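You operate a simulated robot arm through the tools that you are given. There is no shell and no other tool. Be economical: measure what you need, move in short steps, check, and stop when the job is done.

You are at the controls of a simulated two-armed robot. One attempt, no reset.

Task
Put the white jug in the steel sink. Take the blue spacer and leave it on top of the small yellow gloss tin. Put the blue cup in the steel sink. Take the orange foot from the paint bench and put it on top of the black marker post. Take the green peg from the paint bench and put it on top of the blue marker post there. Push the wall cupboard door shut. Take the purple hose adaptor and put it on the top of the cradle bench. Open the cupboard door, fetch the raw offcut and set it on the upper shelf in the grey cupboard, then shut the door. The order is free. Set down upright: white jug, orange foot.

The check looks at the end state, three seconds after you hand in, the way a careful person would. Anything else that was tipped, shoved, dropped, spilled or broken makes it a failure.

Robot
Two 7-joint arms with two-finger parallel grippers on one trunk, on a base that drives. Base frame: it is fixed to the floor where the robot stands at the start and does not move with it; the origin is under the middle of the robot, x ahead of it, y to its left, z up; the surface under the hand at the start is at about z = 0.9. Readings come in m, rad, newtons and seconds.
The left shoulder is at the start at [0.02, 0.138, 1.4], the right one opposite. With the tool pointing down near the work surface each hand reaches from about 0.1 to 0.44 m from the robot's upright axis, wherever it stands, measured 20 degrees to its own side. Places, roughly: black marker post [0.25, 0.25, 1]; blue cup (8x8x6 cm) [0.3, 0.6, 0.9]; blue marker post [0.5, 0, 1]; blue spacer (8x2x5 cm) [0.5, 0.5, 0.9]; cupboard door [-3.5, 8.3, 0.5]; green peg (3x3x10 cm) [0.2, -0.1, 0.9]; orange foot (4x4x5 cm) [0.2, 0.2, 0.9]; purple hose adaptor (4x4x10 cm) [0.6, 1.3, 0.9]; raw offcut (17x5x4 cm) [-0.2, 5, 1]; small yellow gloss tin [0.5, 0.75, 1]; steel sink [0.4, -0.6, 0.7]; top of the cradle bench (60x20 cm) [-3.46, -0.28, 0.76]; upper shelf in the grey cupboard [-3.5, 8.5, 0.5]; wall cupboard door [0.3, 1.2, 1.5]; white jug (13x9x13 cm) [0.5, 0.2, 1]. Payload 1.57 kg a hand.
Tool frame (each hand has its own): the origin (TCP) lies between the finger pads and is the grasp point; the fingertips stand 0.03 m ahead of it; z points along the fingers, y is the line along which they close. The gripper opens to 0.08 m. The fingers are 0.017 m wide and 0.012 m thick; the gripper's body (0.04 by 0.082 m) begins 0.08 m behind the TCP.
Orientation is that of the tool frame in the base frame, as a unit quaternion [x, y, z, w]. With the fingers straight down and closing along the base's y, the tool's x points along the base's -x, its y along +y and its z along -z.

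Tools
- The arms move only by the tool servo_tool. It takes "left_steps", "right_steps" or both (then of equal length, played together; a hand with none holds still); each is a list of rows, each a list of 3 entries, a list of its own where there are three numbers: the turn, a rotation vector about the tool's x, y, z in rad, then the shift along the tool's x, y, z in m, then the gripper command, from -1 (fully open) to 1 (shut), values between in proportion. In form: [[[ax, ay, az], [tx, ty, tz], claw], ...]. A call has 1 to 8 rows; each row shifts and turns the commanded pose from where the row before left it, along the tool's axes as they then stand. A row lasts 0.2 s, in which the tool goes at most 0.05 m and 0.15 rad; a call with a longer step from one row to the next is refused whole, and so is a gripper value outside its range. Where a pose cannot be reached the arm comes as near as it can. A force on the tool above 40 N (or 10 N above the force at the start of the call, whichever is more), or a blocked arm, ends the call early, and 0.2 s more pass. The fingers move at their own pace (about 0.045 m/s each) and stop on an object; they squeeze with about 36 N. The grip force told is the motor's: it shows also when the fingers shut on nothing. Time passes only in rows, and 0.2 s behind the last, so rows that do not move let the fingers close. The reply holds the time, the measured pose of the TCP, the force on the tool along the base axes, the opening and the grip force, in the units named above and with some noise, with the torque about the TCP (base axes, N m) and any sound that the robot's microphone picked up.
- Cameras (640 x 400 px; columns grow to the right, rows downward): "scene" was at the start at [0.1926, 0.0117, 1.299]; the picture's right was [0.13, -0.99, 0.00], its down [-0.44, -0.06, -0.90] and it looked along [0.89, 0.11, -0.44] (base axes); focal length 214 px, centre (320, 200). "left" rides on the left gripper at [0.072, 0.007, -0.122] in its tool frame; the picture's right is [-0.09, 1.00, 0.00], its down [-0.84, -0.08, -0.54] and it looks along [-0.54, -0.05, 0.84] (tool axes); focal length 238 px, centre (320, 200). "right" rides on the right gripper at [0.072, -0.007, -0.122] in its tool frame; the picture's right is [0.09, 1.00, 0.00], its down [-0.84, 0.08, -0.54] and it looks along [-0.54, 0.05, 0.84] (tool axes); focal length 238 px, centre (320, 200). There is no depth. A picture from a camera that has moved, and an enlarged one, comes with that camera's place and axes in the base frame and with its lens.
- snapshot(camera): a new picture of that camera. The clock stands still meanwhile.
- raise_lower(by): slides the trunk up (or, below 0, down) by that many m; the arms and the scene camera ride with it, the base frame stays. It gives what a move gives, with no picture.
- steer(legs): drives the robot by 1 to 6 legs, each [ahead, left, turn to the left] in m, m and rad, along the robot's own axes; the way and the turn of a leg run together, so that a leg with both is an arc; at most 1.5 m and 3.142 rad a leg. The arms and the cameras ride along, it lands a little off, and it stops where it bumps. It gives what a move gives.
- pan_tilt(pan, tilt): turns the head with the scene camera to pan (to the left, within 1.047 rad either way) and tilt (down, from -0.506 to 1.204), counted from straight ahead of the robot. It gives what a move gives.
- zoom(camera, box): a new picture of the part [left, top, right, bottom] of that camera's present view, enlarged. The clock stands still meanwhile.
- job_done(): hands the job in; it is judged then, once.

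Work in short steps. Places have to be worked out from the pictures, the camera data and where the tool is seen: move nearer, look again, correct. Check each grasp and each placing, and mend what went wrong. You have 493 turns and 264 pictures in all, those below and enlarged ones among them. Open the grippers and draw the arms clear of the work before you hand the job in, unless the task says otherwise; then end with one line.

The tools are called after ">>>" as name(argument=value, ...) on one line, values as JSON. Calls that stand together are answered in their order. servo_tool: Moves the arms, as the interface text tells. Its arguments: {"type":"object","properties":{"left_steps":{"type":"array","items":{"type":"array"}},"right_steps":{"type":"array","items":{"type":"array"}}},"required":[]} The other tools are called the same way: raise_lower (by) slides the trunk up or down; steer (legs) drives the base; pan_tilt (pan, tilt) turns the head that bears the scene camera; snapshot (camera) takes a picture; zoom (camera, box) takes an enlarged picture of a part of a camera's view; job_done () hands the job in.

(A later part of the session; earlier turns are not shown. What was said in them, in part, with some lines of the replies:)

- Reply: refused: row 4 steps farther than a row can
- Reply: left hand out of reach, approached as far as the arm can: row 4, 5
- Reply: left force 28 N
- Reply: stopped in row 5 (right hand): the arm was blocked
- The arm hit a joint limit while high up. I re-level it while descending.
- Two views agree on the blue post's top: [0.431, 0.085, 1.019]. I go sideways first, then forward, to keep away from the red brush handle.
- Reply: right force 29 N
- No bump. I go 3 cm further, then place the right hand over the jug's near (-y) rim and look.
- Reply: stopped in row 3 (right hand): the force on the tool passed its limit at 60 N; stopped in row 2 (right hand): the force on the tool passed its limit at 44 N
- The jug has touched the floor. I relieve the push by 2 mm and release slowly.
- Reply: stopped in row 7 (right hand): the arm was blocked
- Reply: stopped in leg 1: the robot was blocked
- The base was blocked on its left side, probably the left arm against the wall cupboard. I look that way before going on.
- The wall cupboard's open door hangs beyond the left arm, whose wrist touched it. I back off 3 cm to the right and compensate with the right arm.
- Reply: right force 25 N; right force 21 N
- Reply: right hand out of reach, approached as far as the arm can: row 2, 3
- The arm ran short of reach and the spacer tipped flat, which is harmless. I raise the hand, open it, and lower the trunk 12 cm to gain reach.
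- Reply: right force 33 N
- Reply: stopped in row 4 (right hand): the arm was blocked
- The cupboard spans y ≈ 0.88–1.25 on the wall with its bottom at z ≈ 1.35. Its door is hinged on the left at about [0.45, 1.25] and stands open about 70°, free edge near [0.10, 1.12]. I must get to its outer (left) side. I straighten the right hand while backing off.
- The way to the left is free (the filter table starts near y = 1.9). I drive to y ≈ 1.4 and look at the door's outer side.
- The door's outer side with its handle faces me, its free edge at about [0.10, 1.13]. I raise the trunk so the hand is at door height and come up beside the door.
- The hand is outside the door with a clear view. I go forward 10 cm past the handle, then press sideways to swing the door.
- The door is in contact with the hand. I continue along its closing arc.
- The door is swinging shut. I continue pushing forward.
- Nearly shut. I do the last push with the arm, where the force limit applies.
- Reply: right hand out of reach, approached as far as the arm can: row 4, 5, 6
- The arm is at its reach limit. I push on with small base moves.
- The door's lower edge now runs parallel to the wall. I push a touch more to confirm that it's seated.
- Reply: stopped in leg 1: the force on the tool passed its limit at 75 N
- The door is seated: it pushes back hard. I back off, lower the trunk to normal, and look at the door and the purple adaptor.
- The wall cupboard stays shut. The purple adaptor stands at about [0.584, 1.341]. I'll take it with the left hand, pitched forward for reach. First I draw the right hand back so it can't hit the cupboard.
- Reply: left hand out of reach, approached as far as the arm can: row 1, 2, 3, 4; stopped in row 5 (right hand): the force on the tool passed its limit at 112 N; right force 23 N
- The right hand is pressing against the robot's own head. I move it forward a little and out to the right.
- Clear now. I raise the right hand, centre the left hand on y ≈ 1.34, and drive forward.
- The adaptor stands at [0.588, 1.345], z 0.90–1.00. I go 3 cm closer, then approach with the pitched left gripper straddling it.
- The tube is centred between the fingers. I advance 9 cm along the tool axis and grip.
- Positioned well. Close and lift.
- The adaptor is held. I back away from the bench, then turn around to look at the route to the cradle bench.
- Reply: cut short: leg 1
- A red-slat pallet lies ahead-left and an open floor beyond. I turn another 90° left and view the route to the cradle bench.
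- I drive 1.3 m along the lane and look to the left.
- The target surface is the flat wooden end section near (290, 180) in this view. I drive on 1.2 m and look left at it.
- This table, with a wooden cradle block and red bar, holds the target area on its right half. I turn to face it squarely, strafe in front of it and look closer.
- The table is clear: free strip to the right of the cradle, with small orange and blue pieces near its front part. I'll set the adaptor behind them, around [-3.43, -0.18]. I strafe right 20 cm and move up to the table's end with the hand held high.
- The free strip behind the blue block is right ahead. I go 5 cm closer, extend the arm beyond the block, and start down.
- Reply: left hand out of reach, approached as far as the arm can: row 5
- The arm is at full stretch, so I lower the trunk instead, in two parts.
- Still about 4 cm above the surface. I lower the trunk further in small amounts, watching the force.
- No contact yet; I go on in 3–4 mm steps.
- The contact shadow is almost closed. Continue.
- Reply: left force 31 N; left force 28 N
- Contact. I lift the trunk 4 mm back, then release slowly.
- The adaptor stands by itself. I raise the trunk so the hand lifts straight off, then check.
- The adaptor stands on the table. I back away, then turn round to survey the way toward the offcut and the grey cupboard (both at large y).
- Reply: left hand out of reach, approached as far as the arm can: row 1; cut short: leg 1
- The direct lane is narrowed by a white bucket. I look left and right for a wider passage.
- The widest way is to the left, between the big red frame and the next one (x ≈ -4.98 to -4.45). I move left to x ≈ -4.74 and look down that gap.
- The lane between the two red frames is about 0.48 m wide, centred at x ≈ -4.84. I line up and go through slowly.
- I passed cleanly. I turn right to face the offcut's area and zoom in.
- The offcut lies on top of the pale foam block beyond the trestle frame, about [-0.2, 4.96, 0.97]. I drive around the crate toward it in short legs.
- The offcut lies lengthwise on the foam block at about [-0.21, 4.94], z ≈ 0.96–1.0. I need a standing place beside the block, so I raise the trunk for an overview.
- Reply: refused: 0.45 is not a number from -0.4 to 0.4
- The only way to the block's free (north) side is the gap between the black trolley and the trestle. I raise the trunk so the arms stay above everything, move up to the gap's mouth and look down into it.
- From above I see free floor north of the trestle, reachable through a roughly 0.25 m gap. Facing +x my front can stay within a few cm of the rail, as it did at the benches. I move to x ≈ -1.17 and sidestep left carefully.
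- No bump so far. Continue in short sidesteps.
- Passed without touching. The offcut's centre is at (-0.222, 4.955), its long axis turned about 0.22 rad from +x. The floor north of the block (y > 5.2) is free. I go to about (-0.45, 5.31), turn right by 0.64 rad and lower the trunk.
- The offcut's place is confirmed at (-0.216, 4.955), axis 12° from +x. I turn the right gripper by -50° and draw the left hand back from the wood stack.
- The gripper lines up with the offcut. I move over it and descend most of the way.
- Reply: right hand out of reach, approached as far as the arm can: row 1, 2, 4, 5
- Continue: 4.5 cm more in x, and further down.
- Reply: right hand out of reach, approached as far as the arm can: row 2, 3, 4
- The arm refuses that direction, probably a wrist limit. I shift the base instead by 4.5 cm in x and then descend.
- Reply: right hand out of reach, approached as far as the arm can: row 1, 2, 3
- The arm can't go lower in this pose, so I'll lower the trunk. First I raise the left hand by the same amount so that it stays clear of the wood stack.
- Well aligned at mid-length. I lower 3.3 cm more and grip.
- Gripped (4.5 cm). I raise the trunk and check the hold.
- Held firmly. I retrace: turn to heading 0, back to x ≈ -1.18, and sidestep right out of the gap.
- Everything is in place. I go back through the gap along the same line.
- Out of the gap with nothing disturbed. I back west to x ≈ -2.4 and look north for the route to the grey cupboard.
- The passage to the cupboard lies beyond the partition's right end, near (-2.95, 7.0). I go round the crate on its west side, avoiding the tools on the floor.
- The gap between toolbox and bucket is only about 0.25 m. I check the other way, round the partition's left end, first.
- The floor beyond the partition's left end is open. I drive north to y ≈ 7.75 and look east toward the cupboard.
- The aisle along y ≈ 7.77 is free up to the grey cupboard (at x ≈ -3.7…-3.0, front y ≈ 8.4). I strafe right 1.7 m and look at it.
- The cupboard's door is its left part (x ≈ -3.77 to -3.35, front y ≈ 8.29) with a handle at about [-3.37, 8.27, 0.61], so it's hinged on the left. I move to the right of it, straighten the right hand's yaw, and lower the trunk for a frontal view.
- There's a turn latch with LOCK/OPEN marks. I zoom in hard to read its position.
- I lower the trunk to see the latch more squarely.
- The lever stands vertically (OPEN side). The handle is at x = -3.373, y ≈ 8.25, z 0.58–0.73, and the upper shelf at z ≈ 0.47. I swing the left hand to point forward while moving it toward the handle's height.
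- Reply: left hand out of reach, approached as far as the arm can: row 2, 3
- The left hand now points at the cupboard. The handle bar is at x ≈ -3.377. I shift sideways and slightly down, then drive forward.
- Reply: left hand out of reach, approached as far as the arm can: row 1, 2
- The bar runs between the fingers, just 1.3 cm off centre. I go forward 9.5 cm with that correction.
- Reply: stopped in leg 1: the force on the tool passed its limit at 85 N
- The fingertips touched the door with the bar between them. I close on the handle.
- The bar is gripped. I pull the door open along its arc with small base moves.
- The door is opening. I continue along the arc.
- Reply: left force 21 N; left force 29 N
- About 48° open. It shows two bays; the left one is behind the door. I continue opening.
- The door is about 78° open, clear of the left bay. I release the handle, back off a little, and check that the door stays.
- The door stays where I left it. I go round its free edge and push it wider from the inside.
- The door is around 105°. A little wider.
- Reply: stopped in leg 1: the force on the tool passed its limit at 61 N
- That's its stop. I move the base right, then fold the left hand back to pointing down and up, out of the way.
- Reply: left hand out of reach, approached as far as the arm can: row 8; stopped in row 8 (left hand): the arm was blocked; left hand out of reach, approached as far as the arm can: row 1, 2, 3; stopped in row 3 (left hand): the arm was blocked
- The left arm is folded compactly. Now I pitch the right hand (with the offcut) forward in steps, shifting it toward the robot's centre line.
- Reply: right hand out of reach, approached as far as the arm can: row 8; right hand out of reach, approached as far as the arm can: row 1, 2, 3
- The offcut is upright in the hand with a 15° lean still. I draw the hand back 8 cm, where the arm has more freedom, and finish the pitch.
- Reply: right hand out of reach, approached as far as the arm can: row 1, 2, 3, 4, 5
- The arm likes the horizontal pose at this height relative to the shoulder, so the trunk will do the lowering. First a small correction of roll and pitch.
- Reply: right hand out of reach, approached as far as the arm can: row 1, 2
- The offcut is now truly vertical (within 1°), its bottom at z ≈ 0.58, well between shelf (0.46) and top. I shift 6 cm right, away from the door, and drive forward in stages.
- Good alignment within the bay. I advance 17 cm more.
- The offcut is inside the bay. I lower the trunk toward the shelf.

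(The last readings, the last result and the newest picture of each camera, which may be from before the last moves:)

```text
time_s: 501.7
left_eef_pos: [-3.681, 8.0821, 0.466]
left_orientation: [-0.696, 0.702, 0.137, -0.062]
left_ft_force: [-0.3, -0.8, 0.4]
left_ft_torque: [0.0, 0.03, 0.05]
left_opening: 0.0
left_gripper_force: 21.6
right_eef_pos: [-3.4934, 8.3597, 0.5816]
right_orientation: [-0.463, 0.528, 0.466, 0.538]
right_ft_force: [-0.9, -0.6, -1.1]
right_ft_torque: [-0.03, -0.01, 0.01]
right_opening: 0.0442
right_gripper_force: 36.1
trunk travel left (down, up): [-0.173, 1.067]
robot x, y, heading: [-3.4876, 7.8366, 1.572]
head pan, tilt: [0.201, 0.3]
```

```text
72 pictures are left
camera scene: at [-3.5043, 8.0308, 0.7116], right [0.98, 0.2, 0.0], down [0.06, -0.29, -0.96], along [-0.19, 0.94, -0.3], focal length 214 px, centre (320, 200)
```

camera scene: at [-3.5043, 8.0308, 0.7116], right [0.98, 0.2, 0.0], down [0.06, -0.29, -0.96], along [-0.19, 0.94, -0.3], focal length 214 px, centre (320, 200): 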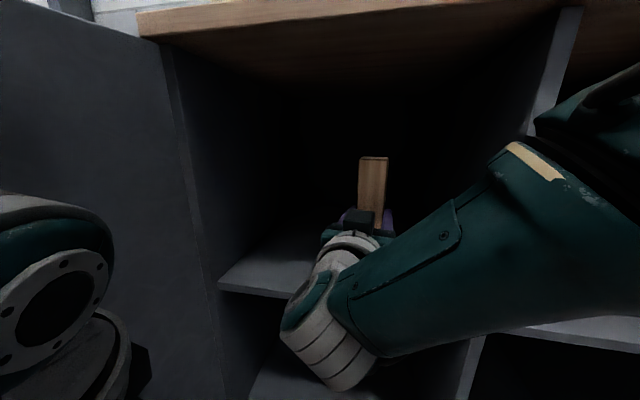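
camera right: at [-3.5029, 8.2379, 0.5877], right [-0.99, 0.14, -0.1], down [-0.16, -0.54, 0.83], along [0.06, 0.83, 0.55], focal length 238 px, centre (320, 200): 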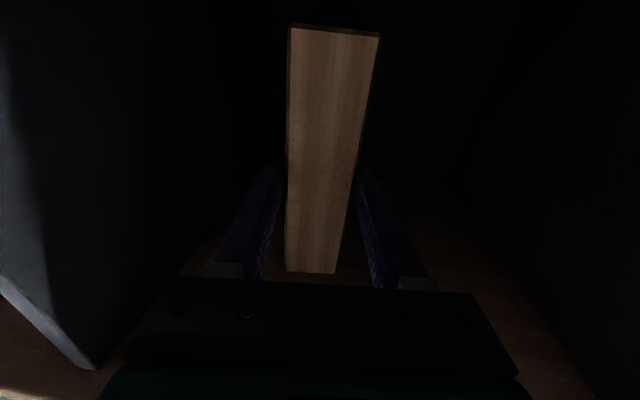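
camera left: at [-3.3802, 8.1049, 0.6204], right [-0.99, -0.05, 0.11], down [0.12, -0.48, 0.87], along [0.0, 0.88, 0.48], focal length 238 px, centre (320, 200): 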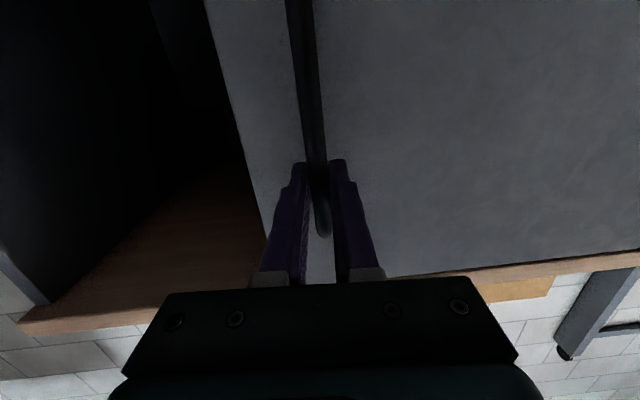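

>>> raise_lower(by=-0.02)

>>> raise_lower(by=-0.008)

>>> raise_lower(by=-0.005)

```text
time_s: 502.4
left_eef_pos: [-3.6814, 8.0819, 0.4467]
left_orientation: [-0.697, 0.702, 0.136, -0.061]
left_ft_force: [-1.5, 0.7, 0.5]
left_ft_torque: [-0.02, 0.03, 0.02]
left_opening: 0.0001
left_gripper_force: 20.5
right_eef_pos: [-3.4924, 8.3594, 0.5628]
right_orientation: [-0.463, 0.528, 0.466, 0.538]
right_ft_force: [-0.7, 1.1, -1.6]
right_ft_torque: [-0.05, 0.01, -0.01]
right_opening: 0.0441
right_gripper_force: 35.4
trunk travel left (down, up): [-0.153, 1.087]
robot x, y, heading: [-3.4856, 7.8405, 1.567]
head pan, tilt: [0.201, 0.3]
```

```text
time_s: 503.0
left_eef_pos: [-3.6823, 8.0813, 0.4385]
left_orientation: [-0.697, 0.701, 0.137, -0.061]
left_ft_force: [0.6, 0.8, -0.3]
left_ft_torque: [0.01, 0.01, -0.03]
left_opening: 0.0
left_gripper_force: 21.4
right_eef_pos: [-3.4942, 8.3598, 0.5546]
right_orientation: [-0.462, 0.528, 0.466, 0.539]
right_ft_force: [0.0, 0.2, -1.1]
right_ft_torque: [-0.07, 0.02, 0.01]
right_opening: 0.0441
right_gripper_force: 36.4
trunk travel left (down, up): [-0.145, 1.095]
robot x, y, heading: [-3.4931, 7.8407, 1.568]
head pan, tilt: [0.201, 0.3]
```

```text
time_s: 503.5
left_eef_pos: [-3.6805, 8.0811, 0.4335]
left_orientation: [-0.697, 0.701, 0.136, -0.062]
left_ft_force: [0.1, -0.2, 0.1]
left_ft_torque: [0.04, -0.01, 0.01]
left_opening: 0.0004
left_gripper_force: 21.7
right_eef_pos: [-3.4931, 8.3596, 0.5484]
right_orientation: [-0.463, 0.528, 0.466, 0.538]
right_ft_force: [0.2, -0.3, -1.7]
right_ft_torque: [-0.01, 0.0, 0.01]
right_opening: 0.0444
right_gripper_force: 36.2
trunk travel left (down, up): [-0.14, 1.1]
robot x, y, heading: [-3.488, 7.8406, 1.564]
head pan, tilt: [0.201, 0.3]
```

>>> raise_lower(by=-0.004)

>>> raise_lower(by=-0.004)

>>> raise_lower(by=-0.004)

>>> snapshot(camera="scene")

```text
time_s: 504.0
left_eef_pos: [-3.6812, 8.0825, 0.4296]
left_orientation: [-0.697, 0.701, 0.136, -0.062]
left_ft_force: [-0.3, -0.8, -0.2]
left_ft_torque: [-0.02, 0.02, 0.0]
left_opening: 0.0
left_gripper_force: 21.0
right_eef_pos: [-3.493, 8.3583, 0.5452]
right_orientation: [-0.463, 0.528, 0.467, 0.538]
right_ft_force: [0.4, 0.6, -1.6]
right_ft_torque: [-0.05, 0.0, -0.04]
right_opening: 0.0442
right_gripper_force: 35.9
trunk travel left (down, up): [-0.136, 1.104]
robot x, y, heading: [-3.4856, 7.8396, 1.572]
head pan, tilt: [0.201, 0.3]
```

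```text
time_s: 504.6
left_eef_pos: [-3.6819, 8.0801, 0.426]
left_orientation: [-0.697, 0.702, 0.137, -0.061]
left_ft_force: [0.3, 0.3, 0.6]
left_ft_torque: [0.01, -0.02, 0.01]
left_opening: 0.0002
left_gripper_force: 21.1
right_eef_pos: [-3.4929, 8.3597, 0.5413]
right_orientation: [-0.463, 0.527, 0.467, 0.538]
right_ft_force: [0.3, 0.3, -1.6]
right_ft_torque: [-0.03, 0.01, -0.01]
right_opening: 0.0442
right_gripper_force: 36.1
trunk travel left (down, up): [-0.132, 1.108]
robot x, y, heading: [-3.4853, 7.8398, 1.569]
head pan, tilt: [0.201, 0.3]
```

```text
time_s: 505.1
left_eef_pos: [-3.6808, 8.0817, 0.4222]
left_orientation: [-0.697, 0.701, 0.137, -0.062]
left_ft_force: [0.3, 0.8, -0.8]
left_ft_torque: [-0.01, 0.0, -0.01]
left_opening: 0.0
left_gripper_force: 21.3
right_eef_pos: [-3.4936, 8.3597, 0.5387]
right_orientation: [-0.46, 0.526, 0.468, 0.541]
right_ft_force: [0.3, -5.8, 15.9]
right_ft_torque: [-0.25, 0.31, 0.12]
right_opening: 0.0442
right_gripper_force: 35.7
trunk travel left (down, up): [-0.128, 1.112]
robot x, y, heading: [-3.4878, 7.839, 1.57]
head pan, tilt: [0.201, 0.3]
```

```text
71 pictures are left
camera scene: at [-3.5042, 8.0307, 0.6669], right [0.98, 0.2, 0.0], down [0.06, -0.29, -0.96], along [-0.19, 0.94, -0.3], focal length 214 px, centre (320, 200)
```

scene: 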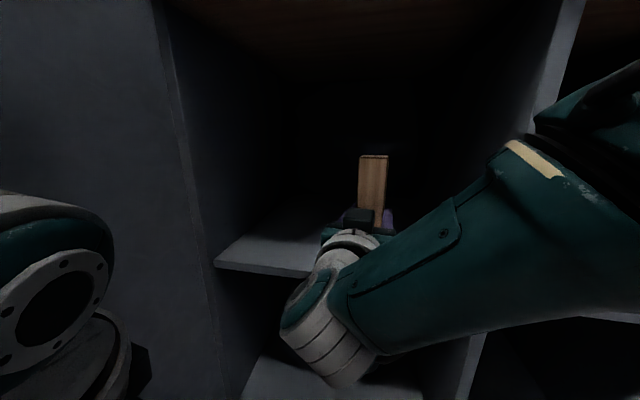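

Contact: the offcut stands on the shelf (0.455). I ease off 2 mm and release gently.

>>> raise_lower(by=0.003)

>>> servo_tool(right_steps=[[[0, 0, 0], [0, 0, 0], -0.15], [[0, 0, 0], [0, 0, 0], -0.2], [[0, 0, 0], [0, 0, 0], -0.3], [[0, 0, 0], [0, 0, 0], -0.5], [[0, 0, 0], [0, 0, 0], -0.8], [[0, 0, 0], [0, 0, 0], -1]])

>>> snapshot(camera="right")

>>> zoom(camera="scene", box=[280, 130, 440, 230])

```text
time_s: 505.6
left_eef_pos: [-3.682, 8.0833, 0.4243]
left_orientation: [-0.697, 0.701, 0.136, -0.062]
left_ft_force: [0.0, 0.3, -0.9]
left_ft_torque: [0.01, 0.0, -0.01]
left_opening: 0.0001
left_gripper_force: 21.6
right_eef_pos: [-3.4939, 8.3614, 0.5396]
right_orientation: [-0.463, 0.527, 0.467, 0.539]
right_ft_force: [0.4, 0.7, 6.2]
right_ft_torque: [0.13, 0.18, -0.02]
right_opening: 0.0443
right_gripper_force: 35.8
trunk travel left (down, up): [-0.131, 1.109]
robot x, y, heading: [-3.49, 7.8379, 1.569]
head pan, tilt: [0.201, 0.3]
```

```text
time_s: 507.0
left_eef_pos: [-3.6817, 8.0808, 0.4243]
left_orientation: [-0.697, 0.701, 0.137, -0.061]
left_ft_force: [-0.8, -0.1, -0.1]
left_ft_torque: [0.02, -0.01, 0.03]
left_opening: 0.0
left_gripper_force: 21.5
right_eef_pos: [-3.4929, 8.3598, 0.5395]
right_orientation: [-0.463, 0.528, 0.466, 0.538]
right_ft_force: [0.1, -0.2, -0.1]
right_ft_torque: [-0.02, -0.01, -0.03]
right_opening: 0.0803
right_gripper_force: 0.0
trunk travel left (down, up): [-0.131, 1.109]
robot x, y, heading: [-3.4852, 7.8349, 1.566]
head pan, tilt: [0.201, 0.3]
```

```text
70 pictures are left
camera right: at [-3.5029, 8.2381, 0.4658], right [-0.99, 0.14, -0.1], down [-0.16, -0.54, 0.83], along [0.06, 0.83, 0.55], focal length 238 px, centre (320, 200)
```

right: 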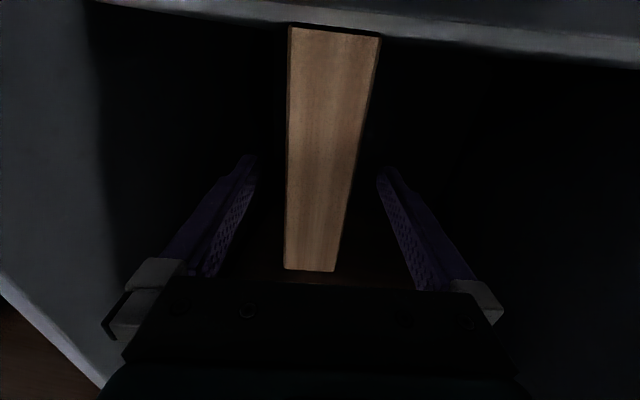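

```text
4.00 times, centred on (360, 180) of scene
camera zoom: at [-3.5043, 8.0308, 0.6696], right [0.98, 0.2, 0.0], down [0.06, -0.29, -0.96], along [-0.19, 0.94, -0.3], focal length 858 px, centre (160, 280)
```

zoom: 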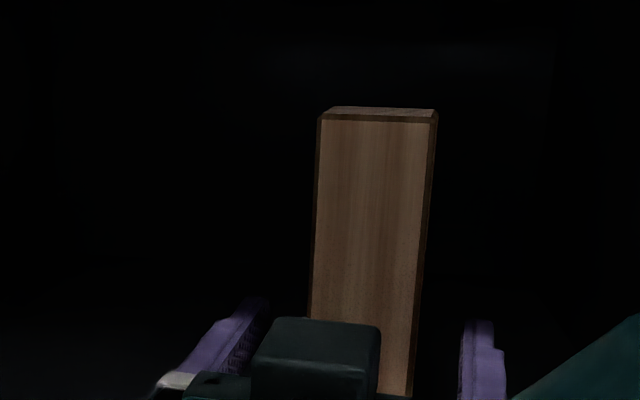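

The offcut stands by itself. I withdraw along the finger direction.

>>> steer(legs=[[-0.15, 0.02, 0]])

>>> snapshot(camera="right")

>>> steer(legs=[[-0.3, 0, 0]])

>>> raise_lower(by=0.25)

>>> snapshot(camera="scene")

```text
time_s: 508.4
left_eef_pos: [-3.7007, 7.9341, 0.4262]
left_orientation: [-0.697, 0.701, 0.137, -0.061]
left_ft_force: [-0.5, -0.4, 0.0]
left_ft_torque: [0.01, 0.01, -0.01]
left_opening: 0.0
left_gripper_force: 21.1
right_eef_pos: [-3.5131, 8.2107, 0.5409]
right_orientation: [-0.462, 0.528, 0.466, 0.539]
right_ft_force: [-0.4, -1.0, -0.9]
right_ft_torque: [0.04, -0.01, 0.01]
right_opening: 0.0801
right_gripper_force: 0.3
trunk travel left (down, up): [-0.131, 1.109]
robot x, y, heading: [-3.5077, 7.6884, 1.57]
head pan, tilt: [0.201, 0.3]
```

```text
68 pictures are left
camera right: at [-3.5227, 8.0903, 0.4665], right [-0.99, 0.14, -0.1], down [-0.16, -0.54, 0.83], along [0.06, 0.83, 0.55], focal length 238 px, centre (320, 200)
```

right: 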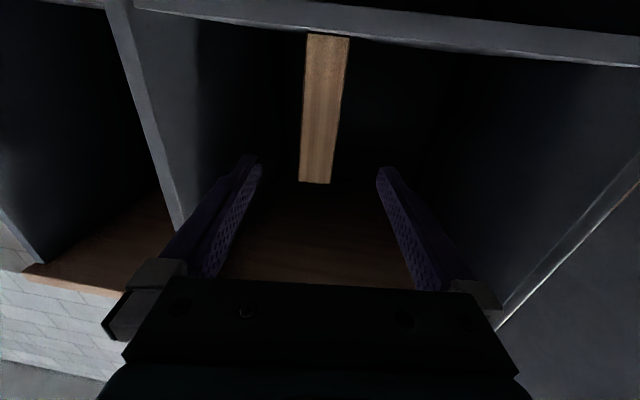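

```text
time_s: 509.9
left_eef_pos: [-3.694, 7.8087, 0.436]
left_orientation: [-0.693, 0.704, 0.147, -0.052]
left_ft_force: [-0.5, -0.1, -0.8]
left_ft_torque: [-0.03, 0.02, 0.02]
left_opening: 0.0002
left_gripper_force: 21.3
right_eef_pos: [-3.5012, 8.0815, 0.5582]
right_orientation: [-0.451, 0.523, 0.471, 0.549]
right_ft_force: [0.2, 1.2, 0.0]
right_ft_torque: [0.0, 0.01, -0.01]
right_opening: 0.0802
right_gripper_force: 0.0
trunk travel left (down, up): [-0.131, 1.109]
robot x, y, heading: [-3.506, 7.5276, 1.557]
head pan, tilt: [0.201, 0.3]
stopped in leg 1: the robot was blocked; the commanded pose is now the measured one
```

```text
time_s: 512.5
left_eef_pos: [-3.6984, 7.7632, 0.6742]
left_orientation: [-0.694, 0.705, 0.137, -0.062]
left_ft_force: [-0.2, 0.1, 0.2]
left_ft_torque: [-0.01, 0.0, 0.01]
left_opening: 0.0
left_gripper_force: 20.9
right_eef_pos: [-3.5059, 8.0396, 0.7904]
right_orientation: [-0.461, 0.529, 0.465, 0.541]
right_ft_force: [1.0, 0.0, -0.4]
right_ft_torque: [0.0, 0.03, 0.0]
right_opening: 0.0799
right_gripper_force: 0.0
trunk travel left (down, up): [-0.381, 0.859]
robot x, y, heading: [-3.5073, 7.5187, 1.56]
head pan, tilt: [0.201, 0.3]
```

```text
67 pictures are left
camera scene: at [-3.5207, 7.7109, 0.9196], right [0.98, 0.19, 0.0], down [0.06, -0.29, -0.96], along [-0.18, 0.94, -0.3], focal length 214 px, centre (320, 200)
```

scene: 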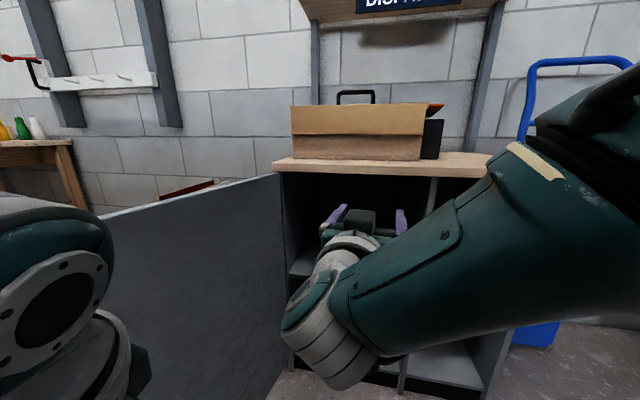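

The offcut stays standing in the left bay. Something behind me brushed the table at that low height, so I stay forward. Now I fold the right hand back to pointing down, ready to use the left hand for shutting the door.

>>> servo_tool(right_steps=[[[0, 0.143, 0], [-0.0019, -0.018, -0.0225], 1], [[0, 0.143, 0], [0.0014, -0.018, -0.0225], 1], [[0, 0.143, 0], [0.0046, -0.018, -0.0221], 1], [[0, 0.143, 0], [0.0077, -0.018, -0.0212], 1], [[0, 0.143, 0], [0.0106, -0.018, -0.02], 1], [[0, 0.143, 0], [0.0133, -0.018, -0.0182], 1], [[0, 0.143, 0], [0.0158, -0.018, -0.0161], 1], [[0, 0.143, 0], [0.0179, -0.018, -0.0137], 1]])

>>> servo_tool(right_steps=[[[0, 0.143, 0], [0.0197, -0.018, -0.011], 1], [[0, 0.143, 0], [0.0211, -0.018, -0.0081], 1], [[0, 0.1, 0], [0.022, -0.018, -0.005], 1], [[0, 0, 0], [0, 0, 0], 1]])

>>> snapshot(camera="scene")

```text
time_s: 513.6
left_eef_pos: [-3.6991, 7.7625, 0.6749]
left_orientation: [-0.694, 0.704, 0.137, -0.063]
left_ft_force: [-0.6, 0.1, 0.0]
left_ft_torque: [-0.02, -0.02, 0.01]
left_opening: 0.0
left_gripper_force: 20.9
right_eef_pos: [-3.4469, 7.8835, 0.7309]
right_orientation: [-0.618, 0.689, 0.237, 0.296]
right_ft_force: [-0.8, 0.0, 0.0]
right_ft_torque: [0.0, 0.0, -0.01]
right_opening: 0.0
right_gripper_force: 11.6
trunk travel left (down, up): [-0.381, 0.859]
robot x, y, heading: [-3.5054, 7.5203, 1.564]
head pan, tilt: [0.201, 0.3]
stopped in row 5 (right hand): the arm was blocked; the commanded pose is now the measured one
```

```text
time_s: 514.6
left_eef_pos: [-3.6978, 7.7622, 0.6748]
left_orientation: [-0.693, 0.705, 0.138, -0.062]
left_ft_force: [-0.5, -0.2, 0.6]
left_ft_torque: [0.02, -0.03, -0.02]
left_opening: 0.0
left_gripper_force: 21.2
right_eef_pos: [-3.4014, 7.8135, 0.7172]
right_orientation: [-0.652, 0.733, 0.115, 0.157]
right_ft_force: [0.0, -0.4, -0.2]
right_ft_torque: [-0.02, 0.02, 0.0]
right_opening: 0.0
right_gripper_force: 21.0
trunk travel left (down, up): [-0.381, 0.859]
robot x, y, heading: [-3.5052, 7.5175, 1.563]
head pan, tilt: [0.201, 0.3]
```

```text
66 pictures are left
camera scene: at [-3.5209, 7.711, 0.9197], right [0.98, 0.19, 0.0], down [0.06, -0.29, -0.96], along [-0.18, 0.94, -0.3], focal length 214 px, centre (320, 200)
```

scene: 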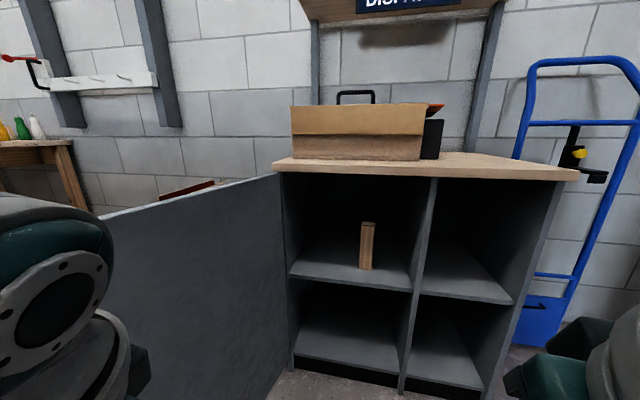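

The offcut stands on the upper shelf. To shut the door I raise the right hand out of the way, then lift the trunk so I can pass over the door to its outer side.

>>> servo_tool(right_steps=[[[0, 0.1, 0], [0, -0.02, -0.04], 1], [[0, 0.1, 0], [0, -0.02, -0.04], 1], [[0, 0.1, 0], [0, -0.02, -0.04], 1], [[0, 0, 0], [0, -0.02, -0.04], 1], [[0, 0, 0], [0, -0.02, -0.03], 1], [[0, 0, 0], [0, 0, 0], 1]])

>>> raise_lower(by=0.35)

>>> steer(legs=[[0, 0.33, 0.005]])

>>> pan_tilt(pan=0.3, tilt=0.8)

>>> snapshot(camera="scene")

```text
time_s: 515.9
left_eef_pos: [-3.6982, 7.764, 0.6739]
left_orientation: [-0.694, 0.705, 0.137, -0.062]
left_ft_force: [0.5, 0.8, 0.1]
left_ft_torque: [0.04, 0.01, 0.01]
left_opening: 0.0
left_gripper_force: 21.5
right_eef_pos: [-3.2913, 7.7233, 0.845]
right_orientation: [-0.663, 0.737, -0.131, 0.014]
right_ft_force: [0.3, 0.2, 0.6]
right_ft_torque: [-0.04, -0.01, -0.01]
right_opening: 0.0
right_gripper_force: 21.2
trunk travel left (down, up): [-0.381, 0.859]
robot x, y, heading: [-3.5049, 7.5186, 1.556]
head pan, tilt: [0.201, 0.3]
stopped in row 6 (right hand): the arm was blocked; the commanded pose is now the measured one
```

```text
time_s: 519.3
left_eef_pos: [-3.6989, 7.7636, 1.0247]
left_orientation: [-0.693, 0.705, 0.137, -0.061]
left_ft_force: [-1.1, 0.5, 0.6]
left_ft_torque: [-0.02, 0.03, 0.04]
left_opening: 0.0
left_gripper_force: 21.6
right_eef_pos: [-3.2928, 7.7231, 1.195]
right_orientation: [-0.664, 0.736, -0.131, 0.014]
right_ft_force: [-0.5, -0.4, 0.2]
right_ft_torque: [0.0, -0.04, 0.01]
right_opening: 0.0
right_gripper_force: 21.4
trunk travel left (down, up): [-0.731, 0.509]
robot x, y, heading: [-3.5063, 7.5178, 1.559]
head pan, tilt: [0.201, 0.3]
```

```text
time_s: 521.5
left_eef_pos: [-4.0304, 7.7633, 1.0245]
left_orientation: [-0.695, 0.703, 0.137, -0.062]
left_ft_force: [-0.2, -0.5, 0.7]
left_ft_torque: [0.01, -0.02, -0.02]
left_opening: 0.0
left_gripper_force: 21.6
right_eef_pos: [-3.6255, 7.726, 1.1959]
right_orientation: [-0.666, 0.734, -0.131, 0.015]
right_ft_force: [-0.1, 0.2, -0.2]
right_ft_torque: [0.0, 0.05, -0.01]
right_opening: 0.0002
right_gripper_force: 21.0
trunk travel left (down, up): [-0.731, 0.509]
robot x, y, heading: [-3.8382, 7.5197, 1.565]
head pan, tilt: [0.201, 0.3]
```

```text
time_s: 522.4
left_eef_pos: [-4.0305, 7.7648, 1.025]
left_orientation: [-0.696, 0.702, 0.138, -0.062]
left_ft_force: [0.1, 0.4, 0.5]
left_ft_torque: [-0.01, 0.03, 0.01]
left_opening: 0.0
left_gripper_force: 21.3
right_eef_pos: [-3.6245, 7.7256, 1.1949]
right_orientation: [-0.666, 0.734, -0.131, 0.015]
right_ft_force: [0.0, -0.3, -0.9]
right_ft_torque: [0.03, -0.04, -0.04]
right_opening: 0.0
right_gripper_force: 21.5
trunk travel left (down, up): [-0.731, 0.509]
robot x, y, heading: [-3.8337, 7.5212, 1.57]
head pan, tilt: [0.3, 0.799]
```

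```text
65 pictures are left
camera scene: at [-3.8586, 7.6986, 1.2253], right [0.96, 0.29, 0.0], down [0.21, -0.69, -0.7], along [-0.2, 0.67, -0.72], focal length 214 px, centre (320, 200)
```

scene: 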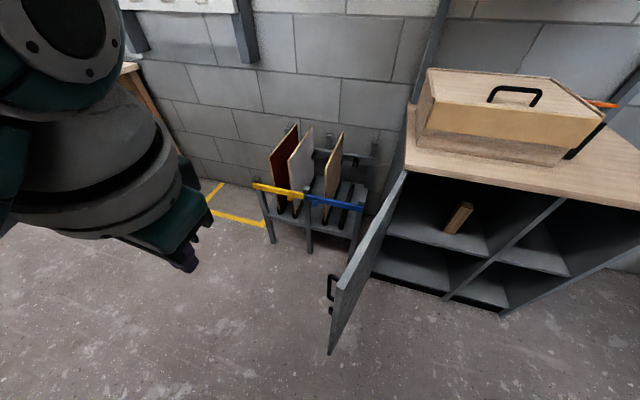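

Good view: the door's free edge is at (-3.87, 7.875). The left hand is outside it. I go forward, then lower so the closed fingers come below the door's top edge.

>>> steer(legs=[[0.17, 0, 0]])

>>> raise_lower(by=-0.3)

>>> snapshot(camera="scene")

>>> snapshot(camera="left")

```text
time_s: 523.9
left_eef_pos: [-4.03, 7.9318, 1.0238]
left_orientation: [-0.696, 0.702, 0.136, -0.063]
left_ft_force: [1.1, 0.0, 0.0]
left_ft_torque: [0.01, 0.01, 0.01]
left_opening: 0.0002
left_gripper_force: 21.1
right_eef_pos: [-3.6246, 7.8949, 1.1946]
right_orientation: [-0.666, 0.734, -0.131, 0.015]
right_ft_force: [-0.3, -0.5, 0.3]
right_ft_torque: [0.01, 0.0, -0.02]
right_opening: 0.0003
right_gripper_force: 20.9
trunk travel left (down, up): [-0.731, 0.509]
robot x, y, heading: [-3.8393, 7.6891, 1.567]
head pan, tilt: [0.3, 0.799]
```

```text
time_s: 526.9
left_eef_pos: [-4.0296, 7.9326, 0.7239]
left_orientation: [-0.695, 0.703, 0.137, -0.063]
left_ft_force: [1.3, -0.3, 0.5]
left_ft_torque: [-0.03, -0.04, 0.02]
left_opening: 0.0001
left_gripper_force: 21.6
right_eef_pos: [-3.6255, 7.8961, 0.8943]
right_orientation: [-0.666, 0.734, -0.131, 0.015]
right_ft_force: [0.5, 0.2, -0.7]
right_ft_torque: [0.01, -0.02, 0.02]
right_opening: 0.0
right_gripper_force: 21.4
trunk travel left (down, up): [-0.431, 0.809]
robot x, y, heading: [-3.8381, 7.6937, 1.567]
head pan, tilt: [0.3, 0.799]
```

```text
64 pictures are left
camera scene: at [-3.8581, 7.8669, 0.9253], right [0.96, 0.29, 0.0], down [0.21, -0.69, -0.7], along [-0.2, 0.67, -0.72], focal length 214 px, centre (320, 200)
```

scene: 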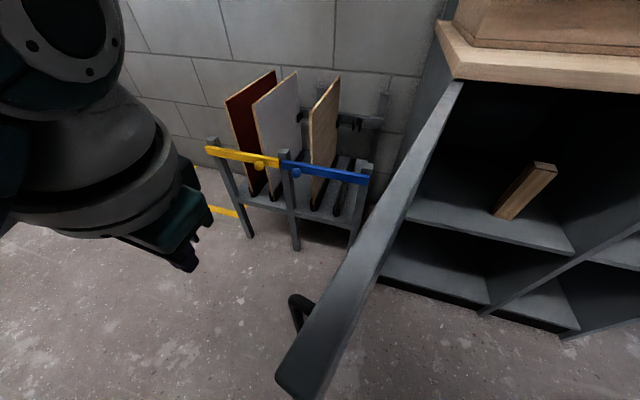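

```text
63 pictures are left
camera left: at [-4.0049, 7.847, 0.8359], right [-0.95, 0.09, 0.29], down [0.25, 0.78, 0.58], along [-0.17, 0.63, -0.76], focal length 238 px, centre (320, 200)
```

left: 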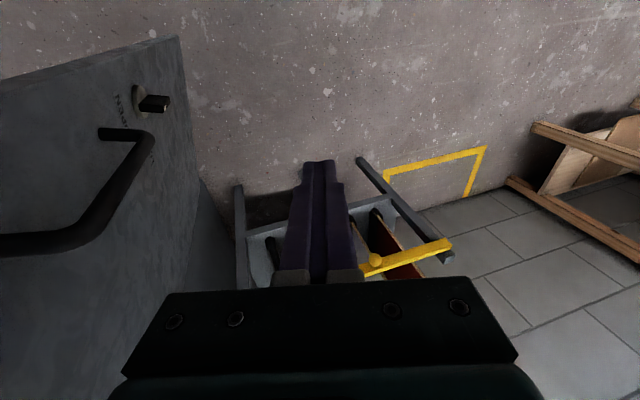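

The left hand is on the door's outer side. I sweep right along the closing arc.

>>> steer(legs=[[0, -0.24, 0]])

>>> steer(legs=[[0.02, -0.12, 0]])

>>> snapshot(camera="scene")

```text
time_s: 528.6
left_eef_pos: [-3.7911, 7.9308, 0.7229]
left_orientation: [-0.695, 0.703, 0.137, -0.062]
left_ft_force: [-0.9, -0.8, -1.0]
left_ft_torque: [0.01, 0.02, -0.01]
left_opening: 0.0
left_gripper_force: 20.7
right_eef_pos: [-3.3847, 7.8929, 0.8945]
right_orientation: [-0.666, 0.734, -0.131, 0.015]
right_ft_force: [-0.3, 0.0, -0.7]
right_ft_torque: [0.02, 0.04, 0.01]
right_opening: 0.0
right_gripper_force: 21.4
trunk travel left (down, up): [-0.431, 0.809]
robot x, y, heading: [-3.5993, 7.6891, 1.569]
head pan, tilt: [0.3, 0.799]
```

```text
time_s: 529.9
left_eef_pos: [-3.6716, 7.9507, 0.7234]
left_orientation: [-0.696, 0.702, 0.137, -0.061]
left_ft_force: [0.2, -0.1, -0.5]
left_ft_torque: [-0.02, 0.03, 0.04]
left_opening: 0.0
left_gripper_force: 21.4
right_eef_pos: [-3.2651, 7.9134, 0.8954]
right_orientation: [-0.667, 0.733, -0.131, 0.015]
right_ft_force: [-0.4, 0.3, -0.1]
right_ft_torque: [0.0, 0.0, -0.01]
right_opening: 0.0
right_gripper_force: 21.4
trunk travel left (down, up): [-0.431, 0.809]
robot x, y, heading: [-3.4796, 7.7069, 1.569]
head pan, tilt: [0.3, 0.799]
```

```text
62 pictures are left
camera scene: at [-3.4996, 7.8858, 0.9253], right [0.96, 0.29, 0.0], down [0.21, -0.69, -0.7], along [-0.2, 0.67, -0.72], focal length 214 px, centre (320, 200)
```

scene: 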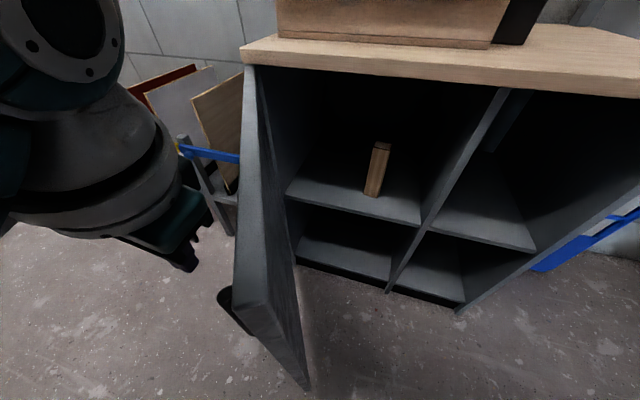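

The door follows and the offcut stands undisturbed. Continue.

>>> steer(legs=[[0.045, -0.085, 0]])

>>> steer(legs=[[0.065, -0.07, 0]])

>>> snapshot(camera="scene")

```text
time_s: 531.0
left_eef_pos: [-3.5881, 7.9956, 0.7238]
left_orientation: [-0.696, 0.702, 0.137, -0.063]
left_ft_force: [0.2, 0.9, -0.3]
left_ft_torque: [-0.01, 0.01, -0.02]
left_opening: 0.0
left_gripper_force: 20.8
right_eef_pos: [-3.182, 7.9583, 0.895]
right_orientation: [-0.667, 0.733, -0.132, 0.015]
right_ft_force: [0.6, 0.0, -0.2]
right_ft_torque: [-0.01, -0.01, 0.02]
right_opening: 0.0001
right_gripper_force: 21.1
trunk travel left (down, up): [-0.431, 0.809]
robot x, y, heading: [-3.3899, 7.7504, 1.57]
head pan, tilt: [0.3, 0.799]
```

```text
time_s: 532.1
left_eef_pos: [-3.5167, 8.0603, 0.7244]
left_orientation: [-0.696, 0.702, 0.138, -0.063]
left_ft_force: [0.2, 0.3, -0.9]
left_ft_torque: [-0.01, -0.02, -0.02]
left_opening: 0.0
left_gripper_force: 22.1
right_eef_pos: [-3.1108, 8.0223, 0.8951]
right_orientation: [-0.667, 0.734, -0.131, 0.014]
right_ft_force: [0.6, -0.6, 0.3]
right_ft_torque: [-0.04, 0.0, 0.02]
right_opening: 0.0001
right_gripper_force: 21.5
trunk travel left (down, up): [-0.431, 0.809]
robot x, y, heading: [-3.3227, 7.8158, 1.567]
head pan, tilt: [0.3, 0.799]
```

```text
61 pictures are left
camera scene: at [-3.3456, 7.9939, 0.9253], right [0.96, 0.29, 0.0], down [0.21, -0.69, -0.7], along [-0.2, 0.67, -0.72], focal length 214 px, centre (320, 200)
```

scene: 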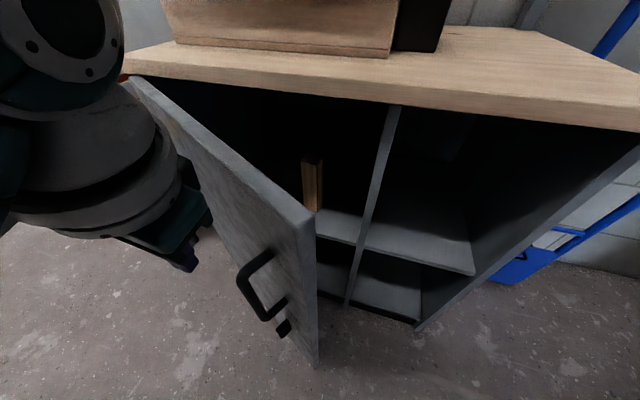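

Down to roughly 38°. Two more pushes, forward mostly.

>>> steer(legs=[[0.07, -0.045, 0]])

>>> snapshot(camera="scene")

```text
time_s: 533.2
left_eef_pos: [-3.4728, 8.1287, 0.7246]
left_orientation: [-0.696, 0.702, 0.137, -0.063]
left_ft_force: [0.1, 0.0, -0.6]
left_ft_torque: [-0.01, -0.04, -0.01]
left_opening: 0.0
left_gripper_force: 21.2
right_eef_pos: [-3.0666, 8.0916, 0.8948]
right_orientation: [-0.667, 0.734, -0.131, 0.015]
right_ft_force: [0.3, -0.6, 0.3]
right_ft_torque: [-0.02, 0.0, -0.02]
right_opening: 0.0
right_gripper_force: 21.8
trunk travel left (down, up): [-0.431, 0.809]
robot x, y, heading: [-3.2778, 7.8863, 1.568]
head pan, tilt: [0.3, 0.799]
```

```text
60 pictures are left
camera scene: at [-3.3004, 8.0637, 0.9253], right [0.96, 0.29, 0.0], down [0.21, -0.69, -0.7], along [-0.2, 0.67, -0.72], focal length 214 px, centre (320, 200)
```

scene: 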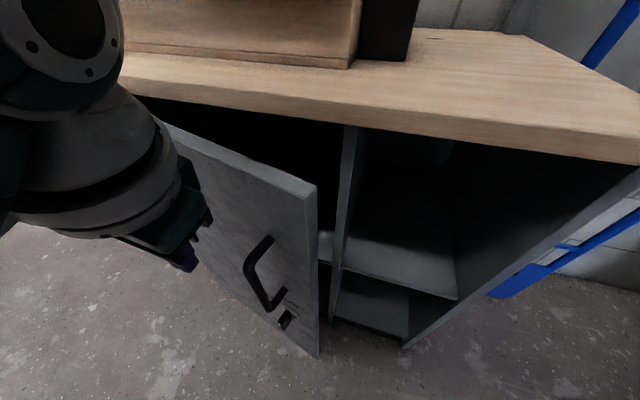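

Only about 20° remains. To avoid hitting the table-top edge with the wrist, I back off and push the rest with the left fingers pointing forward.

>>> steer(legs=[[-0.33, 0, 0]])

>>> servo_tool(left_steps=[[[0, -0.13, 0], [-0.02, 0, 0.0], 1], [[0, -0.143, 0], [-0.0242, 0, 0.01], 1], [[0, -0.143, 0], [-0.0208, 0, 0.015], 1], [[0, -0.143, 0], [-0.0171, 0, 0.02], 1], [[0, -0.143, 0], [-0.013, 0, 0.025], 1], [[0, -0.143, 0], [-0.0086, 0, 0.0313], 1], [[0, -0.143, 0], [-0.004, 0, 0.0322], 1], [[0, -0.143, 0], [0.0006, 0, 0.0324], 1]])

>>> snapshot(camera="scene")

```text
time_s: 535.4
left_eef_pos: [-3.4752, 7.7997, 0.7243]
left_orientation: [-0.695, 0.702, 0.137, -0.064]
left_ft_force: [0.0, 0.6, -0.6]
left_ft_torque: [0.02, -0.02, -0.02]
left_opening: 0.0001
left_gripper_force: 21.3
right_eef_pos: [-3.0694, 7.7617, 0.8944]
right_orientation: [-0.666, 0.735, -0.131, 0.016]
right_ft_force: [0.1, -0.2, 0.2]
right_ft_torque: [0.05, 0.01, -0.01]
right_opening: 0.0
right_gripper_force: 21.6
trunk travel left (down, up): [-0.431, 0.809]
robot x, y, heading: [-3.2813, 7.5575, 1.571]
head pan, tilt: [0.3, 0.799]
```

```text
time_s: 537.2
left_eef_pos: [-3.496, 8.0086, 0.6536]
left_orientation: [-0.514, 0.627, 0.489, 0.323]
left_ft_force: [0.0, -0.1, 0.1]
left_ft_torque: [0.0, 0.0, 0.03]
left_opening: 0.0003
left_gripper_force: 21.0
right_eef_pos: [-3.0691, 7.7632, 0.8947]
right_orientation: [-0.666, 0.734, -0.13, 0.014]
right_ft_force: [-0.3, 0.4, 0.1]
right_ft_torque: [-0.01, 0.0, 0.02]
right_opening: 0.0
right_gripper_force: 21.6
trunk travel left (down, up): [-0.431, 0.809]
robot x, y, heading: [-3.2797, 7.5595, 1.569]
head pan, tilt: [0.3, 0.799]
```

```text
59 pictures are left
camera scene: at [-3.3017, 7.7351, 0.9254], right [0.96, 0.29, 0.0], down [0.21, -0.69, -0.7], along [-0.2, 0.67, -0.72], focal length 214 px, centre (320, 200)
```

scene: 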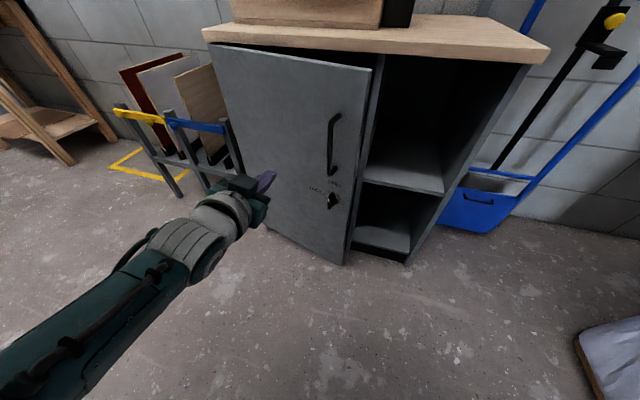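

The door stands about 15° open. I push it shut with the fingertips.

>>> steer(legs=[[0.12, -0.05, 0]])

>>> steer(legs=[[0.07, 0, 0]])

>>> snapshot(camera="scene")

```text
time_s: 538.5
left_eef_pos: [-3.446, 8.1271, 0.6524]
left_orientation: [-0.513, 0.627, 0.489, 0.324]
left_ft_force: [-0.7, 0.5, 0.0]
left_ft_torque: [-0.05, 0.02, 0.04]
left_opening: 0.0
left_gripper_force: 21.4
right_eef_pos: [-3.0182, 7.8821, 0.8949]
right_orientation: [-0.666, 0.734, -0.131, 0.014]
right_ft_force: [0.6, 0.4, 0.5]
right_ft_torque: [0.02, 0.01, 0.0]
right_opening: 0.0
right_gripper_force: 21.3
trunk travel left (down, up): [-0.431, 0.809]
robot x, y, heading: [-3.2273, 7.6785, 1.569]
head pan, tilt: [0.3, 0.799]
```

```text
time_s: 539.5
left_eef_pos: [-3.4466, 8.1975, 0.6527]
left_orientation: [-0.514, 0.627, 0.489, 0.322]
left_ft_force: [-0.4, 1.4, 0.9]
left_ft_torque: [0.0, 0.04, 0.02]
left_opening: 0.0
left_gripper_force: 21.0
right_eef_pos: [-3.0177, 7.9529, 0.8938]
right_orientation: [-0.667, 0.734, -0.131, 0.014]
right_ft_force: [-0.5, -0.1, 0.4]
right_ft_torque: [0.0, 0.01, -0.01]
right_opening: 0.0
right_gripper_force: 21.3
trunk travel left (down, up): [-0.431, 0.809]
robot x, y, heading: [-3.2324, 7.7479, 1.568]
head pan, tilt: [0.3, 0.799]
```

```text
58 pictures are left
camera scene: at [-3.2516, 7.9241, 0.9254], right [0.96, 0.29, 0.0], down [0.21, -0.69, -0.7], along [-0.2, 0.67, -0.72], focal length 214 px, centre (320, 200)
```

scene: 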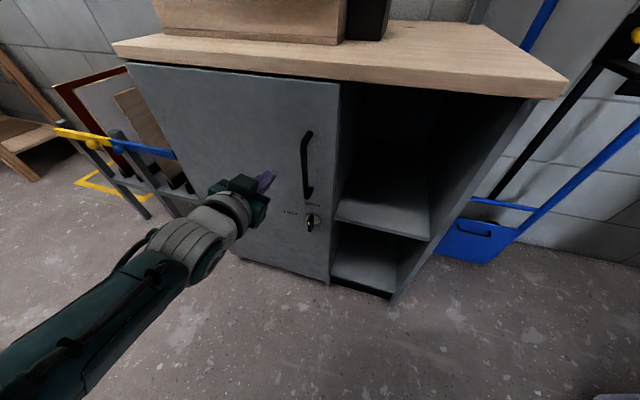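

Nearly flush. I push on in small steps until it resists.

>>> steer(legs=[[0.03, 0, 0]])

>>> steer(legs=[[0.03, 0, 0]])

>>> snapshot(camera="scene")

```text
time_s: 540.3
left_eef_pos: [-3.4459, 8.2272, 0.6542]
left_orientation: [-0.514, 0.626, 0.489, 0.323]
left_ft_force: [0.6, 0.4, -0.5]
left_ft_torque: [-0.01, 0.03, 0.03]
left_opening: 0.0
left_gripper_force: 22.0
right_eef_pos: [-3.0174, 7.9814, 0.8945]
right_orientation: [-0.666, 0.734, -0.132, 0.015]
right_ft_force: [0.5, -0.5, 1.0]
right_ft_torque: [-0.02, 0.01, -0.02]
right_opening: 0.0
right_gripper_force: 21.3
trunk travel left (down, up): [-0.431, 0.809]
robot x, y, heading: [-3.2264, 7.7762, 1.563]
head pan, tilt: [0.3, 0.799]
```

```text
time_s: 541.3
left_eef_pos: [-3.4473, 8.2432, 0.6467]
left_orientation: [-0.517, 0.63, 0.485, 0.318]
left_ft_force: [2.7, -30.4, 12.9]
left_ft_torque: [0.32, 0.05, -0.01]
left_opening: 0.0001
left_gripper_force: 21.5
right_eef_pos: [-3.0171, 8.0056, 0.8926]
right_orientation: [-0.667, 0.732, -0.135, 0.013]
right_ft_force: [0.1, 0.2, -1.0]
right_ft_torque: [0.02, -0.02, -0.02]
right_opening: 0.0003
right_gripper_force: 21.8
trunk travel left (down, up): [-0.431, 0.809]
robot x, y, heading: [-3.229, 7.807, 1.57]
head pan, tilt: [0.3, 0.799]
stopped in leg 1: the force on the tool passed its limit at 64 N (the readings are from after the stop); the commanded pose is now the measured one
```

```text
57 pictures are left
camera scene: at [-3.2517, 7.9768, 0.9241], right [0.96, 0.29, 0.0], down [0.21, -0.69, -0.69], along [-0.21, 0.66, -0.72], focal length 214 px, centre (320, 200)
```

scene: 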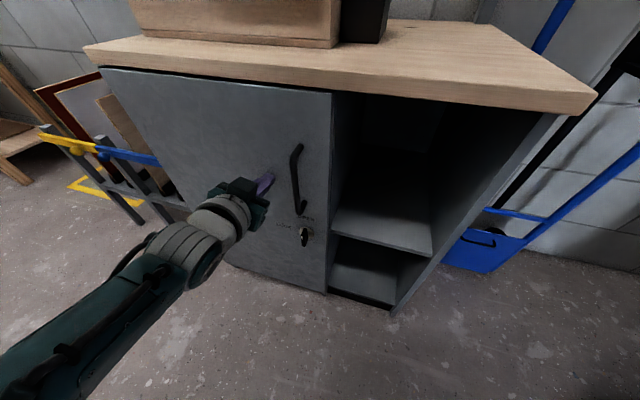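

Seated firmly. I back off and verify that it stays shut.

>>> steer(legs=[[-0.25, 0, 0]])

>>> raise_lower(by=0.35)

>>> pan_tilt(pan=0.2, tilt=0.7)

>>> snapshot(camera="scene")

```text
time_s: 543.2
left_eef_pos: [-3.448, 8.0027, 0.6508]
left_orientation: [-0.515, 0.628, 0.487, 0.321]
left_ft_force: [-0.3, -0.8, -0.1]
left_ft_torque: [-0.01, -0.01, 0.0]
left_opening: 0.0
left_gripper_force: 21.1
right_eef_pos: [-3.0183, 7.7623, 0.8944]
right_orientation: [-0.667, 0.733, -0.131, 0.015]
right_ft_force: [0.0, -0.4, 0.1]
right_ft_torque: [0.03, 0.0, 0.0]
right_opening: 0.0
right_gripper_force: 21.3
trunk travel left (down, up): [-0.431, 0.809]
robot x, y, heading: [-3.2332, 7.5584, 1.563]
head pan, tilt: [0.3, 0.799]
```

```text
time_s: 546.6
left_eef_pos: [-3.4468, 8.0046, 0.9992]
left_orientation: [-0.516, 0.627, 0.488, 0.322]
left_ft_force: [-0.1, 0.0, -0.6]
left_ft_torque: [0.02, 0.01, -0.01]
left_opening: 0.0
left_gripper_force: 21.6
right_eef_pos: [-3.0177, 7.7632, 1.2444]
right_orientation: [-0.668, 0.732, -0.132, 0.015]
right_ft_force: [0.3, 0.1, 0.4]
right_ft_torque: [0.0, -0.02, -0.01]
right_opening: 0.0
right_gripper_force: 21.6
trunk travel left (down, up): [-0.781, 0.459]
robot x, y, heading: [-3.2338, 7.5581, 1.566]
head pan, tilt: [0.3, 0.799]
```

```text
time_s: 547.2
left_eef_pos: [-3.4484, 8.0043, 1.0002]
left_orientation: [-0.515, 0.627, 0.488, 0.322]
left_ft_force: [0.1, -0.2, 0.2]
left_ft_torque: [-0.02, -0.04, 0.01]
left_opening: 0.0
left_gripper_force: 21.3
right_eef_pos: [-3.0173, 7.7636, 1.2444]
right_orientation: [-0.667, 0.733, -0.131, 0.016]
right_ft_force: [0.6, 0.7, -0.1]
right_ft_torque: [0.02, -0.01, 0.0]
right_opening: 0.0002
right_gripper_force: 21.4
trunk travel left (down, up): [-0.781, 0.459]
robot x, y, heading: [-3.2282, 7.5509, 1.572]
head pan, tilt: [0.201, 0.7]
```

```text
56 pictures are left
camera scene: at [-3.2452, 7.7406, 1.2835], right [0.98, 0.2, 0.0], down [0.13, -0.63, -0.76], along [-0.15, 0.75, -0.64], focal length 214 px, centre (320, 200)
```

scene: 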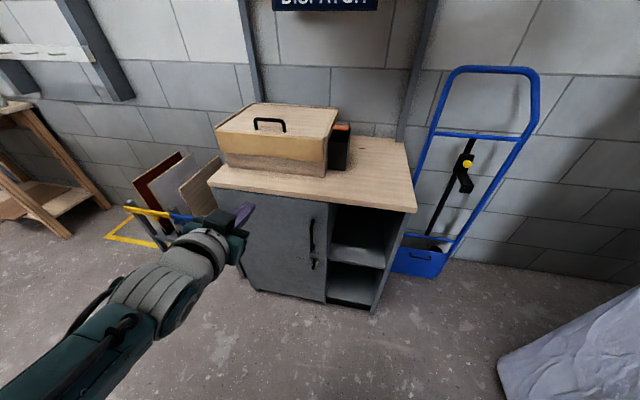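

The door is flush. I open both grippers, raise the trunk, and turn to check the table behind me that I brushed.

>>> raise_lower(by=0.3)

>>> servo_tool(left_steps=[[[0, 0, 0], [0, 0, -0.03], -1], [[0, 0, 0], [0, 0, -0.03], -1], [[0, 0, 0], [0, 0, 0], -1], [[0, 0, 0], [0, 0, 0], -1], [[0, 0, 0], [0, 0, 0], -1]], right_steps=[[[0, 0, 0], [0, 0, 0], -1], [[0, 0, 0], [0, 0, 0], -1], [[0, 0, 0], [0, 0, 0], -1], [[0, 0, 0], [0, 0, 0], -1], [[0, 0, 0], [0, 0, 0], -1]])

>>> steer(legs=[[0, 0, -1.7]])

>>> pan_tilt(pan=-1.0, tilt=0.7)

>>> snapshot(camera="scene")

```text
time_s: 550.2
left_eef_pos: [-3.4466, 8.0029, 1.2999]
left_orientation: [-0.515, 0.627, 0.487, 0.322]
left_ft_force: [-1.2, 0.0, 0.1]
left_ft_torque: [0.0, 0.03, -0.01]
left_opening: 0.0002
left_gripper_force: 21.1
right_eef_pos: [-3.019, 7.7633, 1.5454]
right_orientation: [-0.668, 0.733, -0.131, 0.015]
right_ft_force: [0.3, -0.1, 1.3]
right_ft_torque: [0.01, -0.05, -0.02]
right_opening: 0.0001
right_gripper_force: 21.7
trunk travel left (down, up): [-1.081, 0.159]
robot x, y, heading: [-3.2287, 7.5546, 1.565]
head pan, tilt: [0.201, 0.7]
```

```text
time_s: 551.5
left_eef_pos: [-3.442, 7.9463, 1.3193]
left_orientation: [-0.516, 0.627, 0.488, 0.321]
left_ft_force: [0.1, 0.1, 0.0]
left_ft_torque: [-0.01, -0.02, -0.02]
left_opening: 0.08
left_gripper_force: 0.1
right_eef_pos: [-3.0178, 7.7628, 1.5441]
right_orientation: [-0.667, 0.734, -0.131, 0.014]
right_ft_force: [0.2, -0.8, 1.6]
right_ft_torque: [-0.01, -0.01, 0.03]
right_opening: 0.0799
right_gripper_force: 0.2
trunk travel left (down, up): [-1.081, 0.159]
robot x, y, heading: [-3.229, 7.5561, 1.574]
head pan, tilt: [0.201, 0.7]
```

```text
time_s: 556.0
left_eef_pos: [-2.8139, 7.71, 1.3202]
left_orientation: [0.138, 0.8, 0.076, 0.579]
left_ft_force: [-0.4, 0.6, 0.2]
left_ft_torque: [0.01, -0.01, 0.01]
left_opening: 0.0801
left_gripper_force: 0.0
right_eef_pos: [-3.0582, 7.3172, 1.5443]
right_orientation: [0.119, 0.984, -0.098, -0.089]
right_ft_force: [0.2, -0.4, -0.7]
right_ft_torque: [-0.01, 0.0, 0.01]
right_opening: 0.08
right_gripper_force: 0.1
trunk travel left (down, up): [-1.081, 0.159]
robot x, y, heading: [-3.2333, 7.5576, -0.149]
head pan, tilt: [0.201, 0.7]
```

```text
time_s: 557.4
left_eef_pos: [-2.814, 7.7104, 1.319]
left_orientation: [0.136, 0.8, 0.077, 0.579]
left_ft_force: [0.1, 0.8, 0.0]
left_ft_torque: [-0.03, -0.02, 0.04]
left_opening: 0.0799
left_gripper_force: 0.0
right_eef_pos: [-3.0584, 7.3176, 1.5441]
right_orientation: [0.118, 0.984, -0.097, -0.089]
right_ft_force: [0.2, -0.3, 0.1]
right_ft_torque: [0.05, 0.03, -0.01]
right_opening: 0.0801
right_gripper_force: 0.1
trunk travel left (down, up): [-1.081, 0.159]
robot x, y, heading: [-3.2276, 7.5571, -0.151]
head pan, tilt: [-1.0, 0.7]
```

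```text
55 pictures are left
camera scene: at [-3.0947, 7.4654, 1.5835], right [-0.91, -0.41, 0.0], down [-0.27, 0.59, -0.76], along [0.31, -0.7, -0.64], focal length 214 px, centre (320, 200)
```

scene: 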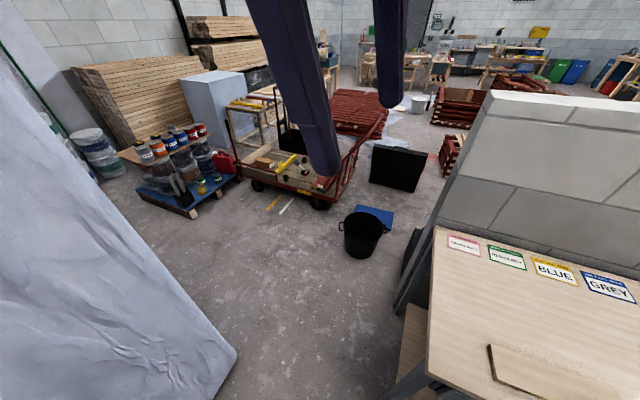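

All items are placed, both doors are shut, and the grippers are open and clear of everything.

>>> job_done()

```text
The job is handed in.
```

All eight tasks are done and the job is handed in; the check's verdict has not come back yet. The orange foot was set down the way I found it, stud down. The offcut stands on end on the upper shelf, in the bay behind the door. I did not go back to the paint bench for a last look.
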